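You operate a simulated robot arm through the tools that you are given. There is no shell and no other tool. Be economical: measure what you need, move in short steps, check, and stop when the job is done.

The job below is to be done with a simulated two-armed robot. You get a single attempt, and the scene is never put back.

JOB
Put the teal small book from the front of the white counter on the shelf under the bench of the blue press and the pink small book on the chest top above the ribbon drawer. Open the left cart drawer, take the yellow spool from the inside of the left cart drawer and leave it on top of the orange sleeve and shut the drawer again. Put the brass block on the clear end of the wide table away on the top of the side table. Take the yellow book and put it on the front of the white counter. Shut the right carton flap. The order is free.

Only the result counts: the job must be done as asked and must still hold three seconds after the hand-in. Knocking over, shifting, dropping, spilling or breaking anything else fails it.

ROBOT AND FRAMES
Two 7-joint arms with two-finger parallel grippers on one trunk, on a base that drives. Base frame: it is fixed to the floor where the robot stands at the start and does not move with it; the origin is under the middle of the robot, x ahead of it, y to its left, z up; the surface under the hand at the start is at about z = 885. Lengths are in mm, angles in rad, forces in N, time in s.
The left shoulder is at the start at [70, 188, 1240], the right one opposite. With the tool pointing down near the work surface each hand reaches from about 300 to 800 mm from the robot's upright axis, wherever it stands, measured 20 degrees to its own side. Places, roughly: brass block [-1500, -1500, 750]; chest top above the ribbon drawer (23x25 cm) [-960, 560, 920]; front of the white counter (16x158 cm) [480, -380, 880]; left cart drawer [600, -3200, 600]; orange sleeve (10x15x3 cm) [-2100, -4400, 900]; right carton flap [-1500, -4300, 1000]; shelf under the bench of the blue press [-2100, 3400, 300]; small book [500, -250, 1000]; top of the side table [-3500, 3400, 900]; yellow book (6x9x2 cm) [-1800, 700, 900]; yellow spool (5x5x4 cm) [600, -3200, 600]. Payload 3.91 kg a hand.
The tool frame of a hand sits at the grasp point between the pads (the TCP): z along the fingers, y along the line on which they close. The tips reach 30 mm beyond it. Largest opening 110 mm; finger width 20, thickness 10; the body of the gripper, 48 by 112 mm, starts 55 mm behind the TCP.
Orientation is that of the tool frame in the base frame, as [roll, pitch, yaw] about the fixed x, y, z axes, in that order (R = Rz(yaw) Ry(pitch) Rx(roll)). With the fingers straight down and closing along the base's y, the tool's x points along the base's -x, its y along +y and its z along -z.

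CONTROLS
- The arms move only by the tool arm_command. It takes "left_series", "right_series" or both (then of equal length, played together; a hand with none holds still); each is a list that holds one entry, the list of rows, each a list of 7 numbers: the shift along the base's x, y, z in mm, then the turn, a rotation vector about the base's x, y, z in rad, then the gripper command, from -1 (fully open) to 1 (shut), values between in proportion. In form: [[[dx, dy, dz, ax, ay, az, grip], ...]]. A call has 1 to 20 rows; each row shifts and turns the commanded pose from where the row before left it. A row lasts 0.2 s, in which the tool goes at most 50 mm and 0.15 rad; a call with a longer step from one row to the next is refused whole, and so is a gripper value outside its range. Where a pose cannot be reached the arm comes as near as it can. A force on the tool above 40 N (or 10 N above the force at the start of the call, whichever is more), or a blocked arm, ends the call early, and 0.2 s more pass. The fingers move at their own pace (about 72 mm/s each) and stop on an object; they squeeze with about 25 N. The grip force told is the motor's: it shows also when the fingers shut on nothing. Time passes only in rows, and 0.2 s behind the last, so rows that do not move let the fingers close. It gives the time, the measured TCP pose, the force on the tool (base axes), the opening and the grip force at its end, in the units of the frame above (readings bear some noise), with the torque about the TCP (base axes, N m) and any sound that the robot's microphone picked up.
- Cameras (640 x 400 px; columns grow to the right, rows downward): "scene" is now at [134.9, -9, 1460.1]; the picture's right is [-0.11, -0.99, -0.00], its down [-0.63, 0.07, -0.77] and it looks along [0.77, -0.08, -0.64] (base axes); focal length 266 px, centre (320, 200). "left" rides on the left gripper at [72, -17, -103] in its tool frame; the picture's right is [0.23, 0.97, 0.00], its down [-0.76, 0.18, -0.62] and it looks along [-0.61, 0.14, 0.78] (tool axes); focal length 222 px, centre (320, 200). "right" rides on the right gripper at [72, 17, -103] in its tool frame; the picture's right is [-0.23, 0.97, 0.00], its down [-0.76, -0.18, -0.62] and it looks along [-0.61, -0.14, 0.78] (tool axes); focal length 222 px, centre (320, 200). There is no depth. A picture from a camera that has moved, and an enlarged one, comes with that camera's place and axes in the base frame and with its lens.
- get_image(camera): a new picture of that camera. It takes no simulated time.
- lift_body(by): slides the trunk up (or, below 0, down) by that many mm; the arms and the scene camera ride with it, the base frame stays. It gives what a move gives, with no picture.
- base_move(legs): drives the robot by 1 to 6 legs, each [ahead, turn to the left] in mm and rad, along the robot's own axes; the way and the turn of a leg run together, so that a leg with both is an arc; at most 1500 mm and 3.142 rad a leg. The arms and the cameras ride along, it lands a little off, and it stops where it bumps. It gives what a move gives.
- aim_head(pan, tilt): turns the head with the scene camera to pan (to the left, within 1.501 rad either way) and tilt (down, from -0.506 to 1.204), counted from straight ahead of the robot. It gives what a move gives.
- zoom(camera, box): a new picture of the part [left, top, right, bottom] of that camera's present view, enlarged. It takes no simulated time.
- sign_off(): hands the job in; it is judged then, once.

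Work in short steps. Places have to be worked out from the pictures, the camera data and where the tool is seen: move nearer, look again, correct. Check each grasp and each placing, and mend what went wrong. You have 196 turns and 172 pictures in all, those below and enlarged ones among them. Open the grippers and draw the arms clear of the work before you hand the job in, unless the task says otherwise; then end with one line.

The tools are called after ">>>" as name(argument=value, ...) on one line, values as JSON. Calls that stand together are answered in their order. arm_command: Moves the arms, as the interface text tells. Its arguments: {"type":"object","properties":{"left_series":{"type":"array","items":{"type":"array","items":{"type":"array","items":{"type":"number"}}}},"right_series":{"type":"array","items":{"type":"array","items":{"type":"array","items":{"type":"number"}}}}},"required":[]} The other tools are called the same way: lift_body (by) slides the trunk up or down; base_move (legs) drives the base; aim_head (pan, tilt) turns the head that bears the scene camera; get_image (camera) takes a picture; zoom (camera, box) takes an enlarged picture of a part of a camera's view; sign_off () hands the job in.

At the start:

```text
time: 0.0
left_tool_pos: [527.6, 32.5, 1195.6]
left_tool_rot: [-3.141, 0.001, 3.141]
left_force: [-0.4, 0.3, 0.1]
left_wrist_torque: [0.0, -0.03, 0.0]
left_width: 110.0
left_gripper_force: 0.1
right_tool_pos: [484.8, -382.5, 1194.8]
right_tool_rot: [3.14, 0.001, 3.14]
right_force: [-0.7, 0.4, -0.4]
right_wrist_torque: [-0.01, 0.0, 0.02]
right_width: 109.9
right_gripper_force: 0.0
trunk travel left (down, up): [-750.0, 190.0]
robot x, y, heading: [-2.0, 2.4, -0.002]
head pan, tilt: [-0.11, 0.691]
```

scene: 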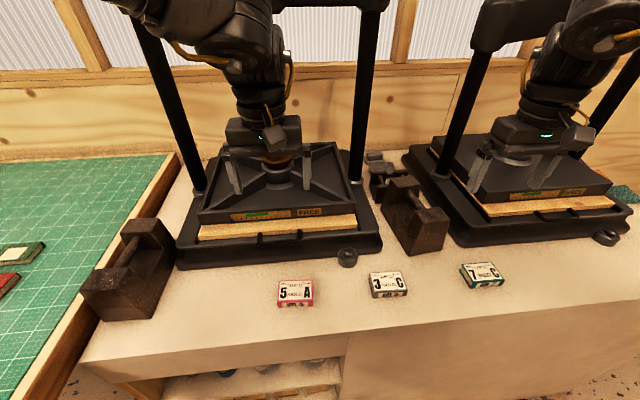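
right: 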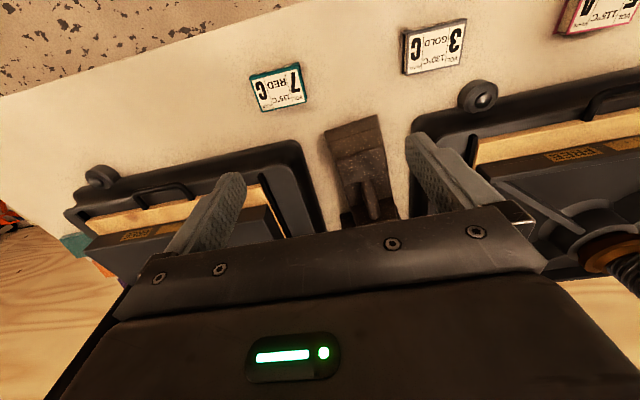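
left: 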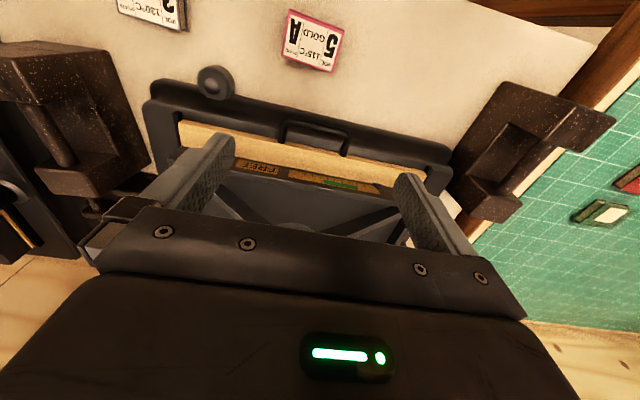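

I'll look closer at the three small books before grasping; by my estimate pink is near [486,14] and teal near [482,-448].

>>> zoom(camera="scene", box=[240, 220, 560, 400])

>>> aim_head(pan=1.5, tilt=0.5)

>>> get_image(camera="scene")

```text
2.00 times, centred on (400, 310) of scene
camera zoom: at [134.9, -9.0, 1460.1], right [-0.11, -0.99, 0.0], down [-0.63, 0.07, -0.77], along [0.77, -0.08, -0.64], focal length 532 px, centre (160, -20)
```

zoom: 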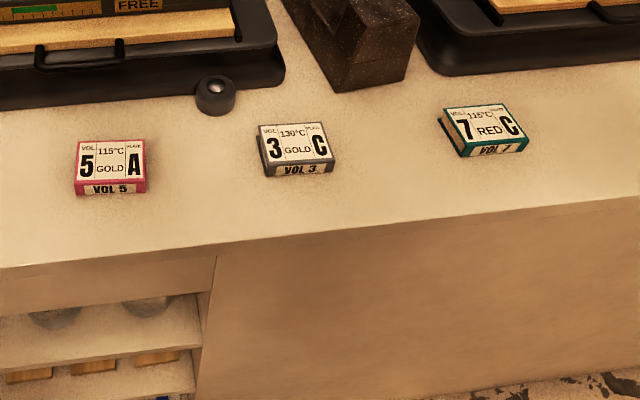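

```text
time: 1.7
left_tool_pos: [525.9, 32.6, 1195.2]
left_tool_rot: [3.141, 0.001, -3.141]
left_force: [0.5, 0.0, -0.1]
left_wrist_torque: [0.03, -0.03, -0.03]
left_width: 110.1
left_gripper_force: 0.0
right_tool_pos: [483.7, -382.5, 1195.0]
right_tool_rot: [3.14, 0.001, -3.141]
right_force: [-0.4, -0.6, -0.6]
right_wrist_torque: [0.02, -0.01, -0.02]
right_width: 110.2
right_gripper_force: 0.1
trunk travel left (down, up): [-750.0, 190.0]
robot x, y, heading: [1.1, 2.8, 0.002]
head pan, tilt: [1.499, 0.499]
```

```text
167 pictures are left
camera scene: at [56.6, 91.1, 1477.1], right [1.0, -0.07, 0.0], down [-0.03, -0.48, -0.88], along [0.06, 0.88, -0.48], focal length 266 px, centre (320, 200)
```

scene: 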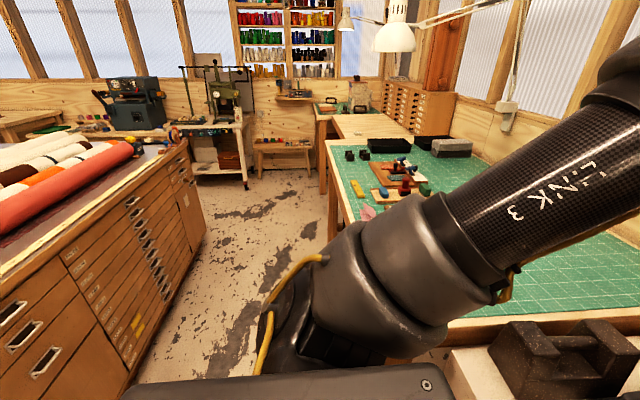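

Estimates from both cameras agree: pink centre ≈[483,14], teal ≈[482,-446], both ~80 wide along y. I lower both hands to above the books (teal hand tilted 0.5 rad so it can later go under a bench).

>>> arm_command(left_series=[[[-8.6, -3.6, -39, 0, 0, 0, -1], [-8.6, -3.6, -39, 0, 0, 0, -1], [-8.6, -3.6, -39, 0, 0, 0, -1], [-8.6, -3.6, -39, 0, 0, 0, -1], [-8.6, -3.6, -39, 0, 0, 0, -1]]], right_series=[[[-3, -13, -39, 0, -0.1, 0, -1], [-3, -13, -39, 0, -0.1, 0, -1], [-3, -13, -39, 0, -0.1, 0, -1], [-3, -13, -39, 0, -0.1, 0, -1], [-3, -13, -39, 0, -0.1, 0, -1]]])

>>> get_image(camera="left")

>>> get_image(camera="right")

```text
time: 2.9
left_tool_pos: [483.8, 12.4, 1000.0]
left_tool_rot: [3.139, 0.0, -3.141]
left_force: [0.4, 0.5, -0.2]
left_wrist_torque: [0.05, 0.0, -0.01]
left_width: 110.0
left_gripper_force: 0.0
right_tool_pos: [471.0, -450.5, 999.1]
right_tool_rot: [3.138, 0.502, 3.14]
right_force: [0.2, -0.4, -0.1]
right_wrist_torque: [-0.01, -0.04, 0.01]
right_width: 110.3
right_gripper_force: 0.0
trunk travel left (down, up): [-750.0, 190.0]
robot x, y, heading: [-1.7, 1.1, 0.0]
head pan, tilt: [1.499, 0.499]
```

```text
166 pictures are left
camera left: at [412.3, -5.9, 1104.1], right [-0.23, 0.97, 0.0], down [0.76, 0.18, 0.62], along [0.61, 0.14, -0.78], focal length 222 px, centre (320, 200)
```

left: 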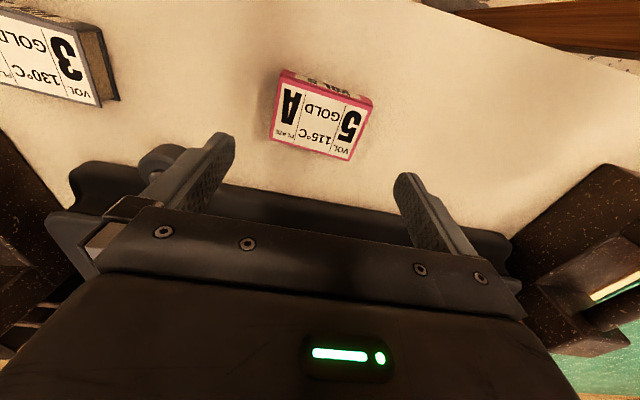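

```text
165 pictures are left
camera right: at [358.0, -434.4, 1055.0], right [0.2, 0.97, 0.11], down [0.37, -0.18, 0.91], along [0.91, -0.14, -0.4], focal length 222 px, centre (320, 200)
```

right: 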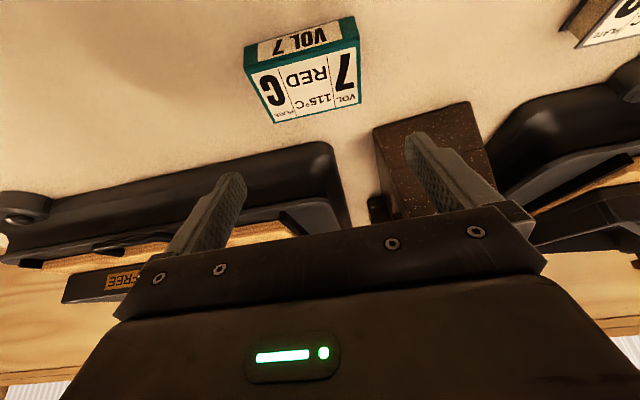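

Both hands are aligned with the books. Lowering to about z 919 and closing on both.

>>> arm_command(left_series=[[[-1, 0, -40, 0, 0, 0, -1], [-1, 0, -30, 0, 0, 0, -1], [0, 0, -11, 0, 0, 0, -1], [0, 0, 0, 0, 0, 0, 0], [0, 0, 0, 0, 0, 0, 0.6], [0, 0, 0, 0, 0, 0, 1], [0, 0, 0, 0, 0, 0, 1]]], right_series=[[[-2, 0, -40, 0, 0, 0, -1], [-2, 0, -30, 0, 0, 0, -1], [0, 0, -10, 0, 0, 0, -1], [0, 0, 0, 0, 0, 0, 0], [0, 0, 0, 0, 0, 0, 0.6], [0, 0, 0, 0, 0, 0, 1], [0, 0, 0, 0, 0, 0, 1]]])

>>> get_image(camera="left")

>>> get_image(camera="right")

```text
time: 4.5
left_tool_pos: [481.3, 14.7, 919.1]
left_tool_rot: [-3.141, 0.0, 3.141]
left_force: [-1.0, 0.4, -0.3]
left_wrist_torque: [-0.05, -0.01, -0.02]
left_width: 80.0
left_gripper_force: 24.9
right_tool_pos: [464.3, -448.3, 921.9]
right_tool_rot: [3.141, 0.501, 3.141]
right_force: [-0.7, 0.0, 3.4]
right_wrist_torque: [-0.14, -0.11, 0.01]
right_width: 79.5
right_gripper_force: 25.3
trunk travel left (down, up): [-750.0, 190.0]
robot x, y, heading: [-0.5, 0.2, -0.002]
head pan, tilt: [1.499, 0.499]
```

```text
164 pictures are left
camera left: at [408.7, -2.2, 1023.7], right [-0.23, 0.97, 0.0], down [0.76, 0.18, 0.62], along [0.61, 0.14, -0.78], focal length 222 px, centre (320, 200)
```

left: 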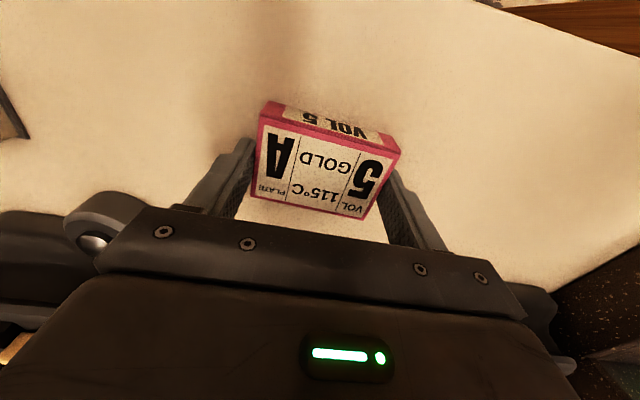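

```text
163 pictures are left
camera right: at [352.6, -432.2, 976.5], right [0.2, 0.97, 0.11], down [0.37, -0.18, 0.91], along [0.91, -0.14, -0.39], focal length 222 px, centre (320, 200)
```

right: 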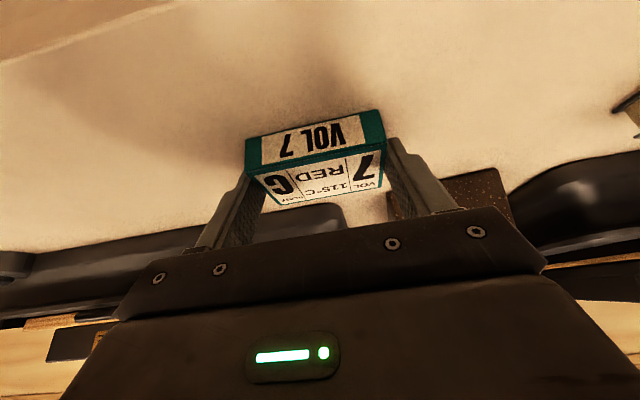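

Both books are held (width 80). Lift and pull the hands in, and look to the right and behind before driving.

>>> arm_command(left_series=[[[0, 0, 30, 0, 0, 0, 1], [0, 0, 40, 0, 0, 0, 1], [-15, 5, 40, 0, 0, 0, 1], [-20, 5, 45, 0, 0, 0, 1], [-25, 10, 40, 0, 0, 0, 1], [-25, 10, 35, 0, 0, 0, 1], [-25, 10, 0, 0, 0, 0, 1], [0, 0, 0, 0, 0, 0, 1]]], right_series=[[[0, 0, 30, 0, 0, 0, 1], [0, 0, 40, 0, 0, 0, 1], [-15, 10, 40, 0, 0, 0, 1], [-20, 20, 45, 0, 0, 0, 1], [-25, 20, 40, 0, 0, 0, 1], [-25, 20, 35, 0, 0, 0, 1], [-25, 20, 0, 0, 0, 0, 1], [0, 0, 0, 0, 0, 0, 1]]])

>>> aim_head(pan=-1.5, tilt=0.4)

>>> get_image(camera="scene")

```text
refused: row 4 steps farther than a row can; nothing moved
```

```text
time: 7.1
left_tool_pos: [482.2, 15.5, 919.6]
left_tool_rot: [-3.141, 0.001, -3.141]
left_force: [-1.0, -0.7, 0.9]
left_wrist_torque: [0.01, 0.03, 0.03]
left_width: 80.0
left_gripper_force: 24.8
right_tool_pos: [464.0, -448.5, 922.4]
right_tool_rot: [-3.141, 0.501, -3.141]
right_force: [1.4, 0.2, 7.2]
right_wrist_torque: [0.02, -0.17, 0.0]
right_width: 79.1
right_gripper_force: 24.9
trunk travel left (down, up): [-750.0, 190.0]
robot x, y, heading: [2.1, -4.4, -0.001]
head pan, tilt: [-1.499, 0.4]
```

```text
162 pictures are left
camera scene: at [56.3, -91.5, 1486.2], right [-1.0, -0.07, 0.0], down [-0.03, 0.39, -0.92], along [0.07, -0.92, -0.39], focal length 266 px, centre (320, 200)
```

scene: 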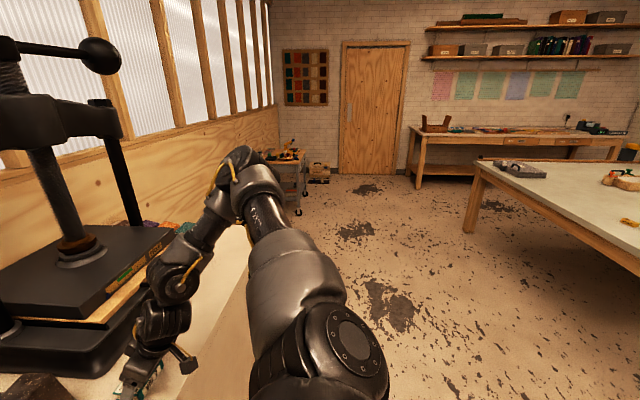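

Cart near the far right, wide table right, bench at the far wall. Redo the lift/retract with smaller steps.

>>> arm_command(left_series=[[[0, 0, 30, 0, 0, 0, 1], [0, 0, 40, 0, 0, 0, 1], [-15, 5, 40, 0, 0, 0, 1], [-20, 5, 40, 0, 0, 0, 1], [-25, 10, 40, 0, 0, 0, 1], [-25, 10, 35, 0, 0, 0, 1], [-25, 10, 0, 0, 0, 0, 1], [0, 0, 0, 0, 0, 0, 1]]], right_series=[[[0, 0, 30, 0, 0, 0, 1], [0, 0, 40, 0, 0, 0, 1], [-15, 10, 40, 0, 0, 0, 1], [-20, 20, 40, 0, 0, 0, 1], [-25, 20, 35, 0, 0, 0, 1], [-25, 20, 35, 0, 0, 0, 1], [-25, 20, 0, 0, 0, 0, 1], [0, 0, 0, 0, 0, 0, 1]]])

>>> base_move(legs=[[-250, 0]])

>>> aim_head(pan=0, tilt=0.6)

>>> get_image(camera="scene")

```text
time: 8.9
left_tool_pos: [372.2, 52.6, 1142.4]
left_tool_rot: [3.139, 0.001, 3.141]
left_force: [-0.5, 0.0, -0.7]
left_wrist_torque: [0.01, -0.01, 0.03]
left_width: 79.8
left_gripper_force: 24.5
right_tool_pos: [401.7, -386.2, 1161.1]
right_tool_rot: [3.139, 0.501, 3.14]
right_force: [0.3, -0.2, -1.2]
right_wrist_torque: [-0.01, 0.04, 0.0]
right_width: 79.3
right_gripper_force: 24.9
right hand out of reach, approached as far as the arm can: row 6, 7
trunk travel left (down, up): [-750.0, 190.0]
robot x, y, heading: [-0.3, 1.6, 0.004]
head pan, tilt: [-1.499, 0.4]
```

```text
time: 10.7
left_tool_pos: [125.3, 53.2, 1143.5]
left_tool_rot: [-3.141, -0.003, 3.139]
left_force: [-0.4, 0.2, -0.4]
left_wrist_torque: [0.01, 0.03, 0.0]
left_width: 79.6
left_gripper_force: 24.8
right_tool_pos: [153.4, -386.2, 1159.0]
right_tool_rot: [3.141, 0.498, -3.141]
right_force: [-0.2, -0.6, -0.8]
right_wrist_torque: [0.0, 0.03, 0.01]
right_width: 79.1
right_gripper_force: 24.7
trunk travel left (down, up): [-750.0, 190.0]
robot x, y, heading: [-245.8, -0.1, -0.005]
head pan, tilt: [-1.499, 0.4]
```

```text
time: 12.3
left_tool_pos: [124.1, 54.4, 1143.9]
left_tool_rot: [3.141, 0.0, 3.139]
left_force: [0.9, 0.7, -1.2]
left_wrist_torque: [0.01, -0.02, 0.0]
left_width: 79.5
left_gripper_force: 25.4
right_tool_pos: [153.7, -386.6, 1159.4]
right_tool_rot: [-3.142, 0.501, 3.141]
right_force: [-0.8, 0.7, -0.2]
right_wrist_torque: [-0.02, 0.0, 0.0]
right_width: 79.3
right_gripper_force: 25.3
trunk travel left (down, up): [-750.0, 190.0]
robot x, y, heading: [-245.2, -2.2, -0.001]
head pan, tilt: [0.0, 0.6]
```

```text
161 pictures are left
camera scene: at [-108.6, 0.2, 1467.9], right [0.0, -1.0, 0.0], down [-0.57, 0.0, -0.82], along [0.82, 0.0, -0.57], focal length 266 px, centre (320, 200)
```

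scene: 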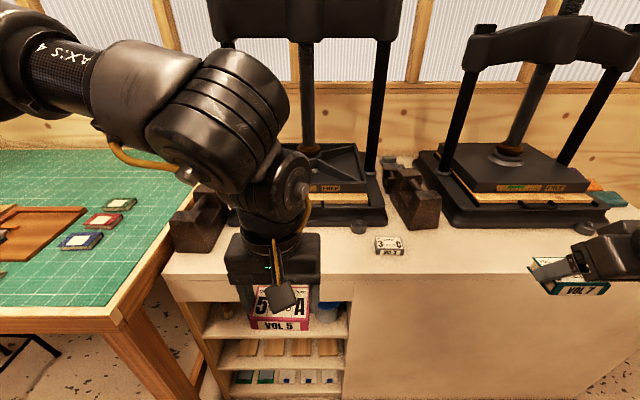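

Chest front face is near x≈-850, table edge at x≈243. I drive to about (-360, 760) facing -x so the left hand meets the chest spot.

>>> base_move(legs=[[-115, 0], [0, 1.571], [700, 0], [0, 1.571]])

>>> aim_head(pan=0.2, tilt=0.7)

>>> get_image(camera="scene")

```text
time: 24.6
left_tool_pos: [-737.6, 635.9, 1143.5]
left_tool_rot: [3.14, 0.0, 0.022]
left_force: [0.0, -0.5, -0.7]
left_wrist_torque: [0.02, -0.01, -0.02]
left_width: 79.0
left_gripper_force: 24.8
right_tool_pos: [-776.3, 1077.0, 1160.7]
right_tool_rot: [3.139, 0.499, 0.02]
right_force: [0.8, -0.1, -1.0]
right_wrist_torque: [0.0, 0.03, -0.02]
right_width: 79.2
right_gripper_force: 24.8
trunk travel left (down, up): [-750.0, 190.0]
robot x, y, heading: [-367.7, 699.5, -3.115]
head pan, tilt: [0.0, 0.6]
```

```text
time: 25.4
left_tool_pos: [-736.5, 636.2, 1144.2]
left_tool_rot: [-3.14, 0.0, 0.02]
left_force: [0.0, 0.0, -0.9]
left_wrist_torque: [0.03, -0.01, 0.0]
left_width: 79.4
left_gripper_force: 25.0
right_tool_pos: [-774.4, 1075.8, 1160.9]
right_tool_rot: [-3.141, 0.5, 0.021]
right_force: [0.9, 0.0, -0.9]
right_wrist_torque: [0.02, -0.01, 0.01]
right_width: 79.3
right_gripper_force: 25.3
trunk travel left (down, up): [-750.0, 190.0]
robot x, y, heading: [-368.4, 700.3, -3.12]
head pan, tilt: [0.201, 0.7]
```

```text
160 pictures are left
camera scene: at [-500.6, 680.1, 1459.3], right [-0.22, 0.98, 0.0], down [0.63, 0.14, -0.76], along [-0.75, -0.17, -0.64], focal length 266 px, centre (320, 200)
```

scene: 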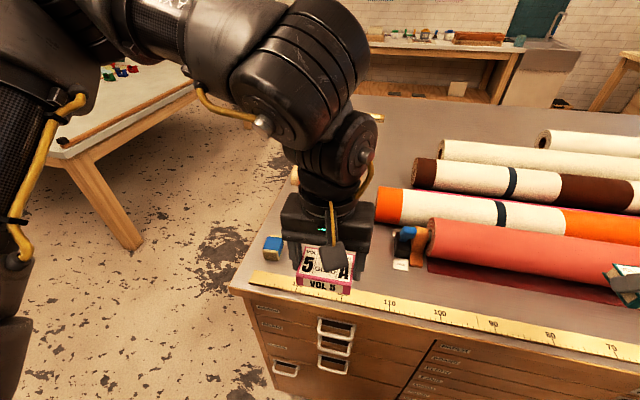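

The target spot lies right under the left gripper. I look with the left wrist camera and zoom on the drawer labels.

>>> get_image(camera="left")

>>> zoom(camera="scene", box=[220, 220, 460, 400])

```text
159 pictures are left
camera left: at [-665.0, 654.3, 1247.9], right [0.25, -0.97, 0.0], down [-0.76, -0.19, 0.62], along [-0.6, -0.15, -0.78], focal length 222 px, centre (320, 200)
```

left: 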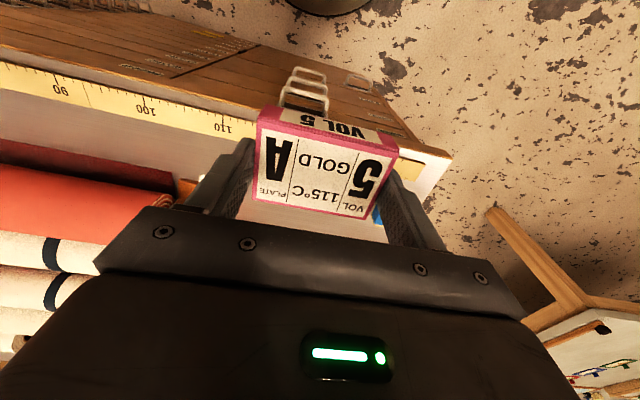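

```text
2.22 times, centred on (340, 310) of scene
camera zoom: at [-500.6, 680.1, 1459.3], right [-0.22, 0.98, 0.0], down [0.63, 0.14, -0.76], along [-0.75, -0.17, -0.64], focal length 591 px, centre (276, -44)
```

zoom: 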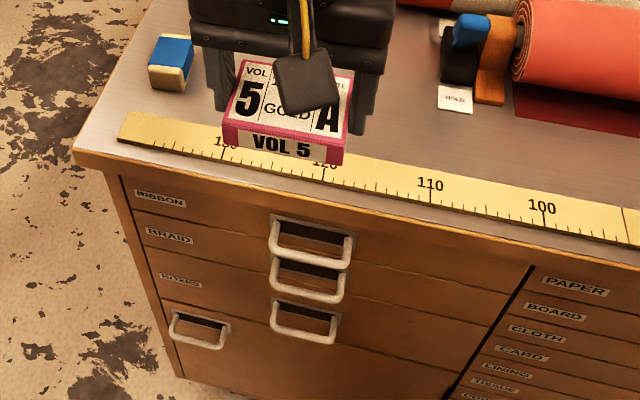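

The ribbon drawer is the top-left one (y≈395–860); clear top area is between the eraser (y≈457) and the HOLD tag (y≈786), behind the ruler (x<-850). I bring the book to about (-955, 595) and down to z≈960.

>>> arm_command(left_series=[[[-36.4, -7, 0, 0, 0, 0, 1], [-36.4, -7, 0, 0, 0, 0, 1], [-36.4, -7, -20, 0, 0, 0, 1], [-36.4, -7, -32, 0, 0, 0, 1], [-36.4, -7, -32, 0, 0, 0, 1], [-36.4, -7, -32, 0, 0, 0, 1], [0, 0, -40, 0, 0, 0, 1], [0, 0, -20, 0, 0, 0, 1], [0, 0, 0, 0, 0, 0, 1]]])

>>> get_image(camera="left")

>>> get_image(camera="scene")

```text
time: 27.4
left_tool_pos: [-918.7, 620.6, 972.4]
left_tool_rot: [3.141, 0.002, 0.026]
left_force: [0.0, -0.1, -1.1]
left_wrist_torque: [-0.02, -0.01, 0.0]
left_width: 79.3
left_gripper_force: 25.6
left hand out of reach, approached as far as the arm can: row 6, 7, 8
right_tool_pos: [-775.4, 1076.1, 1161.1]
right_tool_rot: [3.14, 0.502, 0.02]
right_force: [-0.4, -0.1, -0.6]
right_wrist_torque: [0.02, -0.03, 0.01]
right_width: 79.2
right_gripper_force: 25.3
trunk travel left (down, up): [-750.0, 190.0]
robot x, y, heading: [-370.2, 698.3, -3.12]
head pan, tilt: [0.201, 0.7]
```

```text
157 pictures are left
camera left: at [-846.5, 638.8, 1076.2], right [0.25, -0.97, 0.0], down [-0.76, -0.2, 0.63], along [-0.6, -0.16, -0.78], focal length 222 px, centre (320, 200)
```

left: 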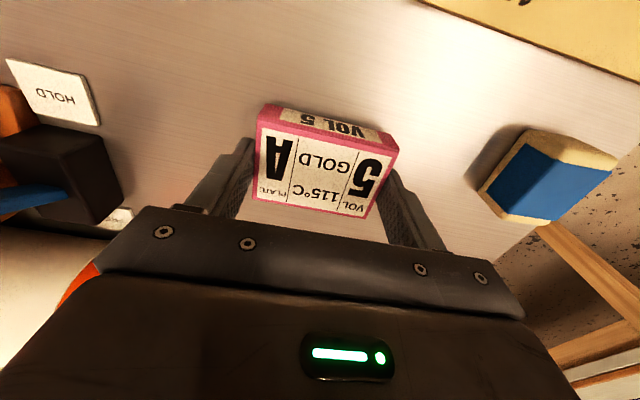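

```text
156 pictures are left
camera scene: at [-499.7, 680.7, 1459.4], right [-0.22, 0.98, 0.0], down [0.63, 0.14, -0.77], along [-0.75, -0.17, -0.64], focal length 266 px, centre (320, 200)
```

scene: 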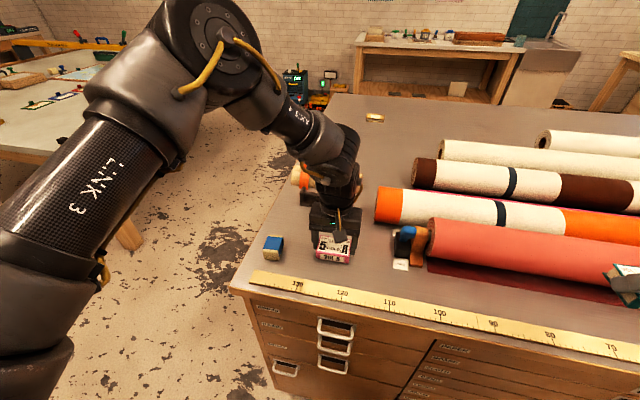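

Reach ended at (-919,621). I drive the base ahead 50 mm, then lower on with a contact check.

>>> base_move(legs=[[45, 0]])

>>> arm_command(left_series=[[[0, -15, -8, 0, 0, 0, 1], [0, -10, -10, 0, 0, 0, 1], [0, 0, -8, 0, 0, 0, 1], [0, 0, -2, 0, 0, 0, 1]]])

>>> get_image(camera="left")

```text
time: 28.3
left_tool_pos: [-956.1, 619.5, 977.4]
left_tool_rot: [-3.14, 0.011, 0.025]
left_force: [0.7, 0.7, -0.2]
left_wrist_torque: [-0.01, 0.07, 0.0]
left_width: 79.3
left_gripper_force: 24.9
right_tool_pos: [-810.6, 1075.9, 1164.5]
right_tool_rot: [3.14, 0.509, 0.018]
right_force: [0.3, 0.7, -0.2]
right_wrist_torque: [0.02, 0.04, 0.02]
right_width: 79.2
right_gripper_force: 25.1
trunk travel left (down, up): [-750.0, 190.0]
robot x, y, heading: [-409.8, 698.3, -3.119]
head pan, tilt: [0.201, 0.7]
```

```text
time: 29.0
left_tool_pos: [-951.0, 605.3, 960.9]
left_tool_rot: [3.141, 0.017, 0.032]
left_force: [11.1, 0.4, 28.0]
left_wrist_torque: [-1.21, -0.64, 0.36]
left_width: 79.2
left_gripper_force: 25.6
left hand out of reach, approached as far as the arm can: row 1, 2
right_tool_pos: [-815.7, 1075.1, 1162.2]
right_tool_rot: [3.141, 0.501, 0.02]
right_force: [-0.3, 0.3, -2.0]
right_wrist_torque: [0.01, -0.01, 0.0]
right_width: 79.6
right_gripper_force: 25.6
trunk travel left (down, up): [-750.0, 190.0]
robot x, y, heading: [-411.7, 696.3, -3.12]
head pan, tilt: [0.201, 0.7]
stopped in row 3 (left hand): the force on the tool passed its limit at 55 N (the readings are from after the stop); the commanded pose is now the measured one
```

```text
155 pictures are left
camera left: at [-877.1, 624.7, 1063.2], right [0.26, -0.97, 0.0], down [-0.75, -0.2, 0.63], along [-0.61, -0.16, -0.77], focal length 222 px, centre (320, 200)
```

left: 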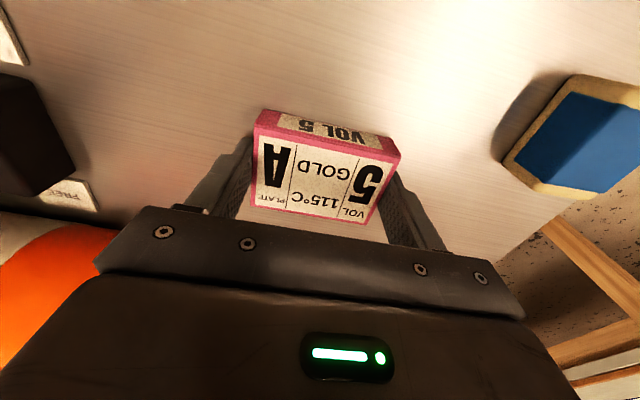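

Contact at z≈961, so the chest top is ~927 and the book rests on it. Release and lift off.

>>> arm_command(left_series=[[[0, 0, 0, 0, 0, 0, 0.0], [0, 0, 0, 0, 0, 0, -0.6], [0, 0, 0, 0, 0, 0, -0.85], [0, 0, 15, 0, 0, 0, -0.85], [0, 0, 40, 0, 0, 0, -0.85], [0, 0, 45, 0, 0, 0, -0.85], [10, 0, 45, 0, 0, 0, -0.85]]])

>>> get_image(camera="left")

```text
time: 30.6
left_tool_pos: [-941.9, 603.6, 1101.6]
left_tool_rot: [-3.14, 0.013, 0.03]
left_force: [-0.5, 0.3, 0.1]
left_wrist_torque: [-0.05, 0.0, 0.0]
left_width: 101.7
left_gripper_force: 0.1
right_tool_pos: [-817.6, 1073.9, 1162.2]
right_tool_rot: [-3.141, 0.501, 0.022]
right_force: [0.2, -0.6, -1.1]
right_wrist_torque: [0.01, 0.0, -0.03]
right_width: 79.2
right_gripper_force: 24.9
trunk travel left (down, up): [-750.0, 190.0]
robot x, y, heading: [-408.8, 694.9, -3.12]
head pan, tilt: [0.201, 0.7]
```

```text
154 pictures are left
camera left: at [-869.3, 622.4, 1204.8], right [0.26, -0.97, 0.0], down [-0.75, -0.2, 0.63], along [-0.61, -0.16, -0.78], focal length 222 px, centre (320, 200)
```

left: 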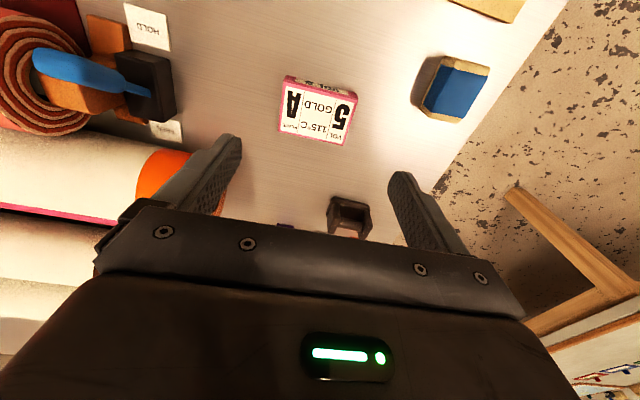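

Pink book is placed well. Next I fetch the brass block with the left hand (right still holds teal): retract the left hand, then drive south to the wide table's east side.

>>> arm_command(left_series=[[[40, 0, 10, 0, 0, 0, -1], [45, 0, 10, 0, 0, 0, -1], [45, 0, 10, 0, 0, 0, -1], [40, 0, 0, 0, 0, 0, -1]]])

>>> base_move(legs=[[-60, 0], [0, 1.55], [1300, 0], [700, 0], [0, -1.571]])

>>> aim_head(pan=0, tilt=0.5)

>>> get_image(camera="scene")

```text
time: 31.6
left_tool_pos: [-773.8, 606.6, 1131.8]
left_tool_rot: [-3.139, 0.012, 0.031]
left_force: [-0.2, -0.6, -0.5]
left_wrist_torque: [-0.01, 0.02, 0.02]
left_width: 109.7
left_gripper_force: 0.1
right_tool_pos: [-818.7, 1075.3, 1160.5]
right_tool_rot: [3.141, 0.5, 0.019]
right_force: [-0.1, -0.1, -0.6]
right_wrist_torque: [0.0, -0.02, 0.0]
right_width: 79.2
right_gripper_force: 24.5
trunk travel left (down, up): [-750.0, 190.0]
robot x, y, heading: [-412.5, 700.8, -3.126]
head pan, tilt: [0.201, 0.7]
```

```text
time: 49.9
left_tool_pos: [-683.1, -1393.9, 1132.0]
left_tool_rot: [3.14, 0.012, 0.003]
left_force: [0.9, 0.2, 0.0]
left_wrist_torque: [-0.01, -0.03, 0.01]
left_width: 110.1
left_gripper_force: 0.1
right_tool_pos: [-714.0, -922.3, 1160.9]
right_tool_rot: [-3.141, 0.501, -0.008]
right_force: [-0.5, -0.7, -1.0]
right_wrist_torque: [-0.01, -0.02, -0.01]
right_width: 79.1
right_gripper_force: 25.0
trunk travel left (down, up): [-750.0, 190.0]
robot x, y, heading: [-317.7, -1314.3, 3.137]
head pan, tilt: [0.201, 0.7]
```

```text
time: 50.6
left_tool_pos: [-682.4, -1392.9, 1131.4]
left_tool_rot: [-3.141, 0.013, 0.003]
left_force: [-0.5, 0.3, -0.3]
left_wrist_torque: [0.01, -0.01, 0.02]
left_width: 110.0
left_gripper_force: 0.0
right_tool_pos: [-714.6, -922.6, 1160.6]
right_tool_rot: [3.139, 0.501, -0.005]
right_force: [-0.3, -0.2, -0.5]
right_wrist_torque: [-0.02, -0.01, 0.02]
right_width: 79.3
right_gripper_force: 24.7
trunk travel left (down, up): [-750.0, 190.0]
robot x, y, heading: [-315.9, -1311.0, 3.136]
head pan, tilt: [0.0, 0.499]
```

```text
153 pictures are left
camera scene: at [-458.3, -1309.2, 1477.0], right [0.01, 1.0, 0.0], down [0.48, 0.0, -0.88], along [-0.88, 0.01, -0.48], focal length 266 px, centre (320, 200)
```

scene: 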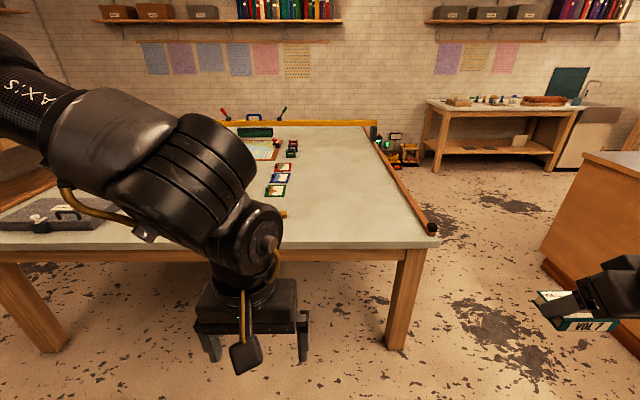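

The block should be behind the left forearm near the table's near edge. Drive ahead ~450 and look with the left wrist camera.

>>> base_move(legs=[[500, 0]])

>>> get_image(camera="left")

>>> get_image(camera="scene")

```text
time: 53.6
left_tool_pos: [-1183.0, -1390.7, 1131.3]
left_tool_rot: [-3.141, 0.012, 0.004]
left_force: [0.5, 0.3, -0.4]
left_wrist_torque: [-0.01, 0.0, 0.02]
left_width: 109.9
left_gripper_force: 0.1
right_tool_pos: [-1217.0, -918.8, 1160.8]
right_tool_rot: [3.141, 0.5, -0.005]
right_force: [0.5, -0.6, -1.1]
right_wrist_torque: [0.03, 0.0, 0.02]
right_width: 79.2
right_gripper_force: 24.5
trunk travel left (down, up): [-750.0, 190.0]
robot x, y, heading: [-819.1, -1307.1, 3.138]
head pan, tilt: [0.0, 0.499]
```

```text
152 pictures are left
camera left: at [-1110.4, -1373.8, 1234.7], right [0.23, -0.97, 0.0], down [-0.75, -0.18, 0.63], along [-0.62, -0.14, -0.77], focal length 222 px, centre (320, 200)
```

left: 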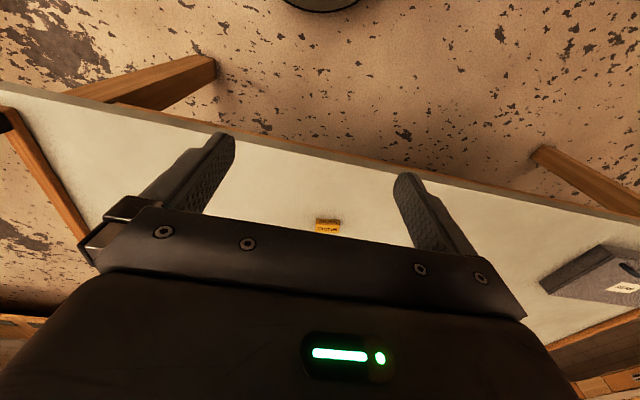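

```text
151 pictures are left
camera scene: at [-959.8, -1306.0, 1477.1], right [0.01, 1.0, 0.0], down [0.48, 0.0, -0.88], along [-0.88, 0.01, -0.48], focal length 266 px, centre (320, 200)
```

scene: 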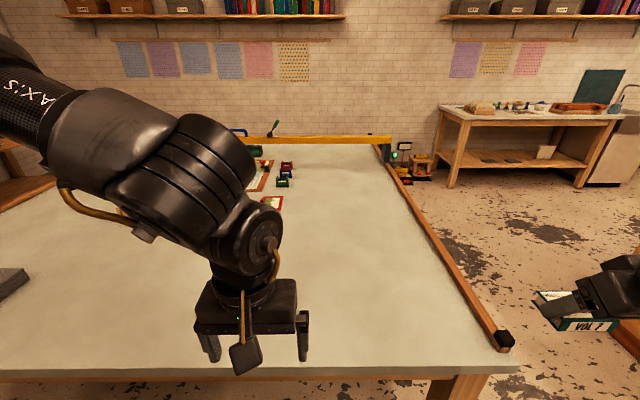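

Block is at about [-1590,-1508]. Drive in another 150 mm, lower the trunk by 100, and look again closer.

>>> base_move(legs=[[150, 0]])

>>> arm_command(left_series=[[[-40, -15, -20, 0, 0, 0, -1], [-40, -15, -25, 0, 0, 0, -1], [-40, -15, -25, 0, 0, 0, -1], [-40, -15, -25, 0, 0, 0, -1], [-30, -10, -25, 0, 0, 0, -1]]])

>>> get_image(camera="left")

```text
time: 55.0
left_tool_pos: [-1332.9, -1390.6, 1132.8]
left_tool_rot: [3.141, 0.014, 0.003]
left_force: [1.1, 0.3, -0.1]
left_wrist_torque: [0.02, -0.01, -0.01]
left_width: 110.3
left_gripper_force: 0.1
right_tool_pos: [-1366.5, -918.0, 1161.7]
right_tool_rot: [3.138, 0.502, -0.008]
right_force: [-0.9, 0.4, -0.8]
right_wrist_torque: [-0.03, -0.01, 0.01]
right_width: 79.3
right_gripper_force: 25.1
trunk travel left (down, up): [-750.0, 190.0]
robot x, y, heading: [-971.8, -1308.5, 3.139]
head pan, tilt: [0.0, 0.499]
```

```text
time: 56.2
left_tool_pos: [-1494.4, -1428.3, 1013.3]
left_tool_rot: [-3.14, 0.012, 0.01]
left_force: [-0.2, -0.2, 0.3]
left_wrist_torque: [0.01, -0.03, -0.02]
left_width: 110.1
left_gripper_force: 0.1
left hand out of reach, approached as far as the arm can: row 4, 5
right_tool_pos: [-1370.2, -920.8, 1160.3]
right_tool_rot: [-3.14, 0.497, -0.003]
right_force: [-0.2, 1.2, -0.9]
right_wrist_torque: [0.03, -0.06, -0.02]
right_width: 79.1
right_gripper_force: 25.0
trunk travel left (down, up): [-750.0, 190.0]
robot x, y, heading: [-974.9, -1307.7, 3.137]
head pan, tilt: [0.0, 0.499]
```

```text
150 pictures are left
camera left: at [-1420.7, -1411.6, 1116.0], right [0.24, -0.97, 0.0], down [-0.75, -0.19, 0.63], along [-0.62, -0.15, -0.77], focal length 222 px, centre (320, 200)
```

left: 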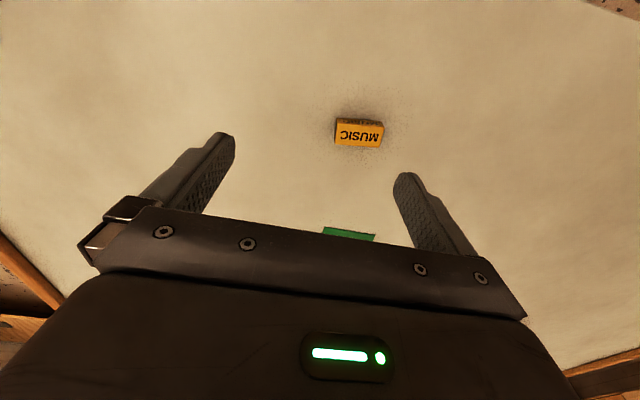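

I zoom in on this block to confirm it is brass and see its pose.

>>> zoom(camera="left", box=[280, 80, 440, 180])

```text
4.00 times, centred on (360, 130) of left
camera zoom: at [-1420.7, -1411.6, 1116.0], right [0.24, -0.97, 0.0], down [-0.75, -0.19, 0.63], along [-0.62, -0.15, -0.77], focal length 888 px, centre (160, 480)
```

zoom: 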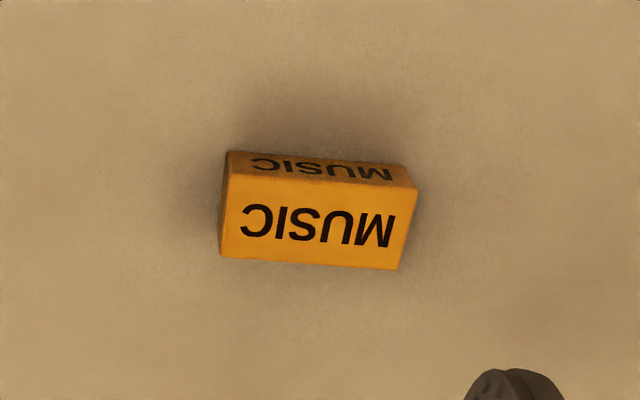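

It's the brass (MUSIC) block: ~70×31 mm, centre ≈[-1541,-1500], yaw +0.15. Lower the trunk and position the hand above it.

>>> lift_body(by=-120)

>>> arm_command(left_series=[[[-16, -24, 0, 0, 0, 0.05, -1], [-16, -24, 0, 0, 0, 0.05, -1], [-15, -24, 0, 0, 0, 0.05, -1], [0, 0, 0, 0, 0, 0, -1]]])

>>> get_image(camera="left")

```text
time: 57.7
left_tool_pos: [-1491.5, -1427.0, 893.8]
left_tool_rot: [3.141, 0.015, 0.009]
left_force: [-0.1, -0.3, 0.0]
left_wrist_torque: [-0.02, 0.0, 0.0]
left_width: 110.1
left_gripper_force: 0.1
right_tool_pos: [-1366.8, -917.9, 1041.3]
right_tool_rot: [-3.14, 0.5, -0.007]
right_force: [0.4, -0.1, -0.7]
right_wrist_torque: [0.01, 0.01, -0.01]
right_width: 79.2
right_gripper_force: 25.0
trunk travel left (down, up): [-630.0, 310.0]
robot x, y, heading: [-970.9, -1304.8, 3.135]
head pan, tilt: [0.0, 0.499]
```

```text
time: 58.7
left_tool_pos: [-1515.1, -1473.4, 896.3]
left_tool_rot: [-3.141, 0.016, 0.166]
left_force: [-0.3, 0.2, 0.5]
left_wrist_torque: [0.03, 0.03, 0.0]
left_width: 110.2
left_gripper_force: 0.0
left hand out of reach, approached as far as the arm can: row 1, 2, 3
right_tool_pos: [-1368.0, -918.6, 1040.3]
right_tool_rot: [3.139, 0.501, -0.007]
right_force: [-0.4, -0.2, -0.9]
right_wrist_torque: [0.0, 0.01, 0.01]
right_width: 79.0
right_gripper_force: 24.7
trunk travel left (down, up): [-630.0, 310.0]
robot x, y, heading: [-969.8, -1304.7, 3.132]
head pan, tilt: [0.0, 0.499]
```

```text
148 pictures are left
camera left: at [-1444.5, -1445.3, 998.7], right [0.38, -0.92, 0.0], down [-0.71, -0.3, 0.64], along [-0.59, -0.24, -0.77], focal length 222 px, centre (320, 200)
```

left: 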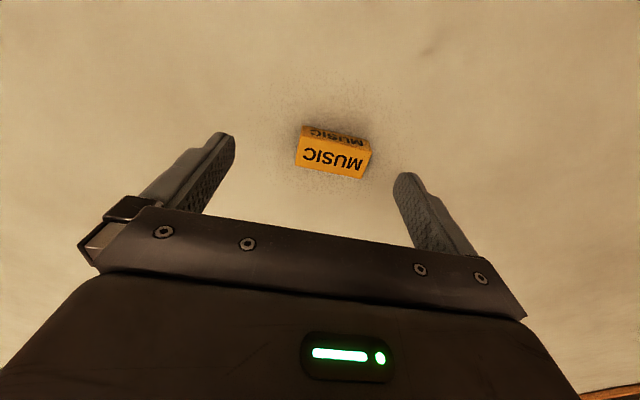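

Reach seems limited at this height; I'll descend while moving toward [-1543,-1500], where reach should be better.

>>> arm_command(left_series=[[[0, 0, -20, 0, 0, 0, -1], [-10, -9, -12, 0, 0, 0, -1], [-10, -9, -8, 0, 0, 0, -1], [-8, -9, 0, 0, 0, 0, -1], [0, 0, 0, 0, 0, 0, -1]]])

>>> get_image(camera="left")

```text
time: 59.9
left_tool_pos: [-1514.2, -1471.2, 858.0]
left_tool_rot: [3.141, 0.016, 0.164]
left_force: [0.3, 0.1, -0.3]
left_wrist_torque: [0.03, 0.01, -0.01]
left_width: 110.1
left_gripper_force: 0.1
left hand out of reach, approached as far as the arm can: row 2, 3, 4
right_tool_pos: [-1368.0, -918.5, 1041.6]
right_tool_rot: [3.139, 0.501, -0.008]
right_force: [-0.7, -1.1, -0.1]
right_wrist_torque: [0.0, 0.0, -0.01]
right_width: 79.3
right_gripper_force: 25.0
trunk travel left (down, up): [-630.0, 310.0]
robot x, y, heading: [-971.2, -1305.4, 3.137]
head pan, tilt: [0.0, 0.499]
```

```text
147 pictures are left
camera left: at [-1443.7, -1443.0, 960.7], right [0.38, -0.92, 0.0], down [-0.71, -0.3, 0.64], along [-0.59, -0.24, -0.77], focal length 222 px, centre (320, 200)
```

left: 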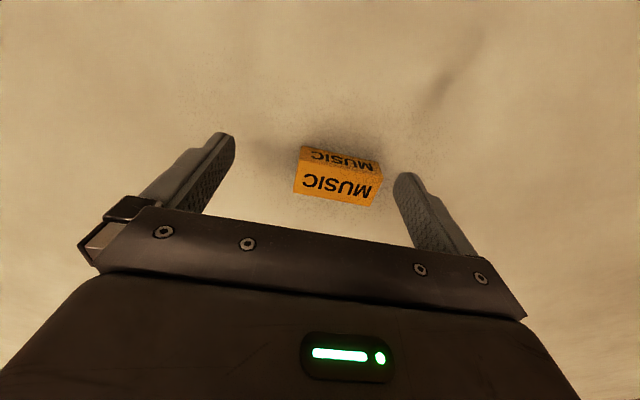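

Block top triangulates to z≈800 at [-1542,-1499]. I nudge the base forward and left to bring it within reach.

>>> base_move(legs=[[35, 0.05]])

>>> get_image(camera="left")

```text
time: 60.7
left_tool_pos: [-1536.3, -1497.4, 860.6]
left_tool_rot: [3.141, 0.019, 0.213]
left_force: [-0.5, 0.6, -0.5]
left_wrist_torque: [-0.02, 0.07, 0.03]
left_width: 110.2
left_gripper_force: 0.1
right_tool_pos: [-1416.3, -938.4, 1042.2]
right_tool_rot: [3.14, 0.504, 0.042]
right_force: [1.0, -0.3, -1.0]
right_wrist_torque: [0.0, 0.0, 0.01]
right_width: 79.4
right_gripper_force: 24.8
trunk travel left (down, up): [-630.0, 310.0]
robot x, y, heading: [-1008.5, -1306.0, -3.103]
head pan, tilt: [0.0, 0.499]
```

```text
146 pictures are left
camera left: at [-1467.3, -1465.8, 963.4], right [0.43, -0.9, 0.0], down [-0.69, -0.33, 0.64], along [-0.58, -0.27, -0.77], focal length 222 px, centre (320, 200)
```

left: 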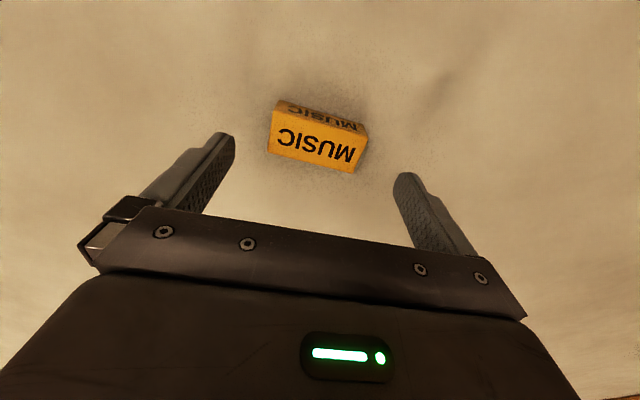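

Hand is centred over the block now. Turn back 0.05 rad, lower to z≈807 and close.

>>> arm_command(left_series=[[[0, 2, -25, 0, 0, -0.05, -1], [0, 0, -18, 0, 0, 0, -1], [0, 0, -10, 0, 0, 0, -1], [0, 0, 0, 0, 0, 0, 0], [0, 0, 0, 0, 0, 0, 0.6], [0, 0, 0, 0, 0, 0, 1], [0, 0, 0, 0, 0, 0, 1]]])

>>> get_image(camera="left")

```text
time: 61.3
left_tool_pos: [-1527.7, -1483.7, 830.5]
left_tool_rot: [-3.141, 0.027, 0.167]
left_force: [17.6, 2.1, 26.5]
left_wrist_torque: [-0.33, -0.88, 0.35]
left_width: 109.5
left_gripper_force: 0.2
left hand out of reach, approached as far as the arm can: row 1
right_tool_pos: [-1417.7, -940.4, 1041.5]
right_tool_rot: [3.141, 0.502, 0.045]
right_force: [0.2, -0.3, -1.2]
right_wrist_torque: [0.03, -0.06, 0.02]
right_width: 79.1
right_gripper_force: 24.9
trunk travel left (down, up): [-630.0, 310.0]
robot x, y, heading: [-1004.9, -1308.4, -3.096]
head pan, tilt: [0.0, 0.499]
stopped in row 2 (left hand): the force on the tool passed its limit at 52 N (the readings are from after the stop); the commanded pose is now the measured one
```

```text
145 pictures are left
camera left: at [-1457.0, -1454.3, 932.5], right [0.39, -0.92, -0.01], down [-0.7, -0.3, 0.64], along [-0.59, -0.24, -0.77], focal length 222 px, centre (320, 200)
```

left: 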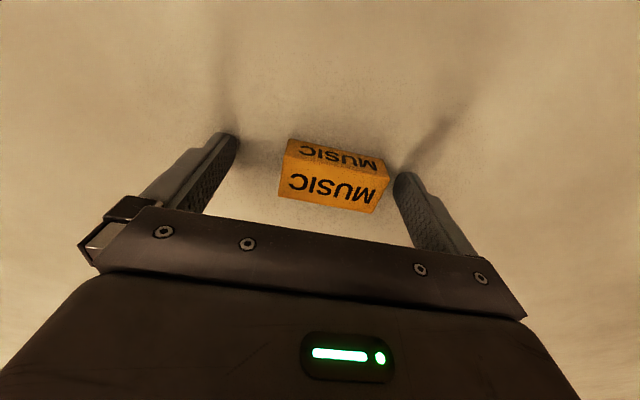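

The tips touched the table at TCP z≈830, so table ≈800 and block top ≈825; the block is between the fingers. Rise 3 mm and close.

>>> arm_command(left_series=[[[0, -3, 4, 0, 0, 0, -1], [0, -2, 0, 0, 0, 0, 0], [0, 0, 0, 0, 0, 0, 0.6], [0, 0, 0, 0, 0, 0, 1], [0, 0, 0, 0, 0, 0, 1], [0, 0, 0, 0, 0, 0, 1]]])

>>> get_image(camera="left")

```text
time: 62.7
left_tool_pos: [-1530.4, -1488.7, 831.3]
left_tool_rot: [3.141, 0.032, 0.173]
left_force: [0.7, -1.3, -0.4]
left_wrist_torque: [-0.05, 0.04, 0.03]
left_width: 63.8
left_gripper_force: 24.8
right_tool_pos: [-1420.2, -939.0, 1040.5]
right_tool_rot: [3.139, 0.502, 0.042]
right_force: [0.6, -0.9, -1.1]
right_wrist_torque: [-0.01, -0.04, -0.02]
right_width: 79.3
right_gripper_force: 25.5
trunk travel left (down, up): [-630.0, 310.0]
robot x, y, heading: [-1008.0, -1306.8, -3.096]
head pan, tilt: [0.0, 0.499]
```

```text
144 pictures are left
camera left: at [-1459.0, -1458.4, 933.6], right [0.39, -0.92, -0.01], down [-0.7, -0.3, 0.65], along [-0.6, -0.25, -0.76], focal length 222 px, centre (320, 200)
```

left: 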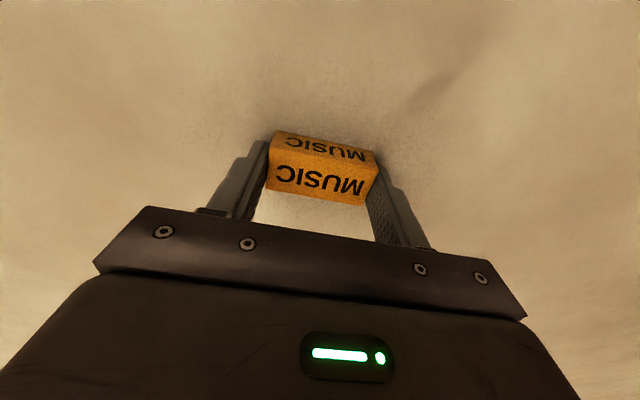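

Block gripped (64 mm). Lift it, retract, raise the trunk, and back away from the table.

>>> arm_command(left_series=[[[0, 0, 30, 0, 0, 0, 1], [0, 0, 40, 0, 0, 0, 1], [10, 0, 40, 0, 0, 0, 1], [30, 5, 35, 0, 0, 0, 1], [35, 10, 30, 0, 0, 0, 1], [40, 10, 20, 0, 0, 0, 1], [40, 10, 10, 0, 0, 0, 1]]])

>>> lift_body(by=120)

>>> base_move(legs=[[-650, -0.04], [0, -1.571]])

>>> aim_head(pan=0, tilt=0.4)

>>> get_image(camera="scene")

```text
time: 64.3
left_tool_pos: [-1374.7, -1454.5, 1038.1]
left_tool_rot: [3.141, 0.03, 0.17]
left_force: [-0.1, 0.3, -3.7]
left_wrist_torque: [0.05, 0.01, -0.01]
left_width: 63.7
left_gripper_force: 25.5
right_tool_pos: [-1421.1, -939.6, 1040.9]
right_tool_rot: [3.14, 0.5, 0.044]
right_force: [-0.1, 0.0, -0.8]
right_wrist_torque: [-0.01, 0.02, -0.01]
right_width: 79.2
right_gripper_force: 25.2
trunk travel left (down, up): [-630.0, 310.0]
robot x, y, heading: [-1003.2, -1308.4, -3.094]
head pan, tilt: [0.0, 0.499]
```

```text
time: 65.8
left_tool_pos: [-1376.4, -1454.5, 1156.7]
left_tool_rot: [3.141, 0.027, 0.168]
left_force: [-0.6, 0.8, -3.2]
left_wrist_torque: [0.08, -0.02, -0.02]
left_width: 64.0
left_gripper_force: 25.8
right_tool_pos: [-1421.2, -939.3, 1160.5]
right_tool_rot: [3.139, 0.499, 0.044]
right_force: [-1.0, -0.4, -0.4]
right_wrist_torque: [0.01, -0.02, 0.0]
right_width: 79.1
right_gripper_force: 25.3
trunk travel left (down, up): [-750.0, 190.0]
robot x, y, heading: [-1002.5, -1305.7, -3.098]
head pan, tilt: [0.0, 0.499]
```

```text
time: 73.2
left_tool_pos: [-499.2, -917.2, 1157.1]
left_tool_rot: [3.141, 0.029, -1.421]
left_force: [1.3, 0.2, -4.3]
left_wrist_torque: [-0.04, 0.0, 0.03]
left_width: 63.8
left_gripper_force: 24.7
right_tool_pos: [15.3, -881.5, 1160.3]
right_tool_rot: [3.14, 0.499, -1.544]
right_force: [0.4, 0.8, -1.5]
right_wrist_torque: [-0.03, -0.01, -0.01]
right_width: 78.9
right_gripper_force: 25.2
trunk travel left (down, up): [-750.0, 190.0]
robot x, y, heading: [-360.4, -1289.9, 1.602]
head pan, tilt: [0.0, 0.499]
```

```text
time: 73.9
left_tool_pos: [-499.3, -915.9, 1157.5]
left_tool_rot: [-3.14, 0.027, -1.42]
left_force: [-0.1, -0.1, -3.4]
left_wrist_torque: [-0.01, 0.02, 0.03]
left_width: 63.8
left_gripper_force: 25.5
right_tool_pos: [15.3, -881.0, 1160.3]
right_tool_rot: [3.14, 0.499, -1.545]
right_force: [-0.7, -0.5, 0.1]
right_wrist_torque: [-0.02, 0.02, 0.01]
right_width: 79.0
right_gripper_force: 24.9
trunk travel left (down, up): [-750.0, 190.0]
robot x, y, heading: [-359.6, -1289.9, 1.601]
head pan, tilt: [0.0, 0.4]
```

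```text
143 pictures are left
camera scene: at [-363.3, -1147.5, 1486.1], right [1.0, 0.03, 0.0], down [0.01, -0.39, -0.92], along [-0.02, 0.92, -0.39], focal length 266 px, centre (320, 200)
```

scene: 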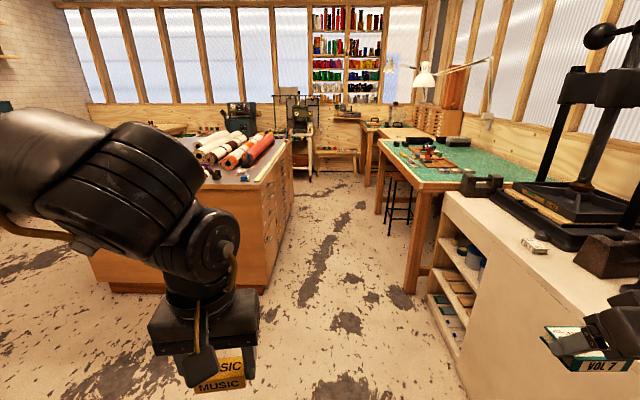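

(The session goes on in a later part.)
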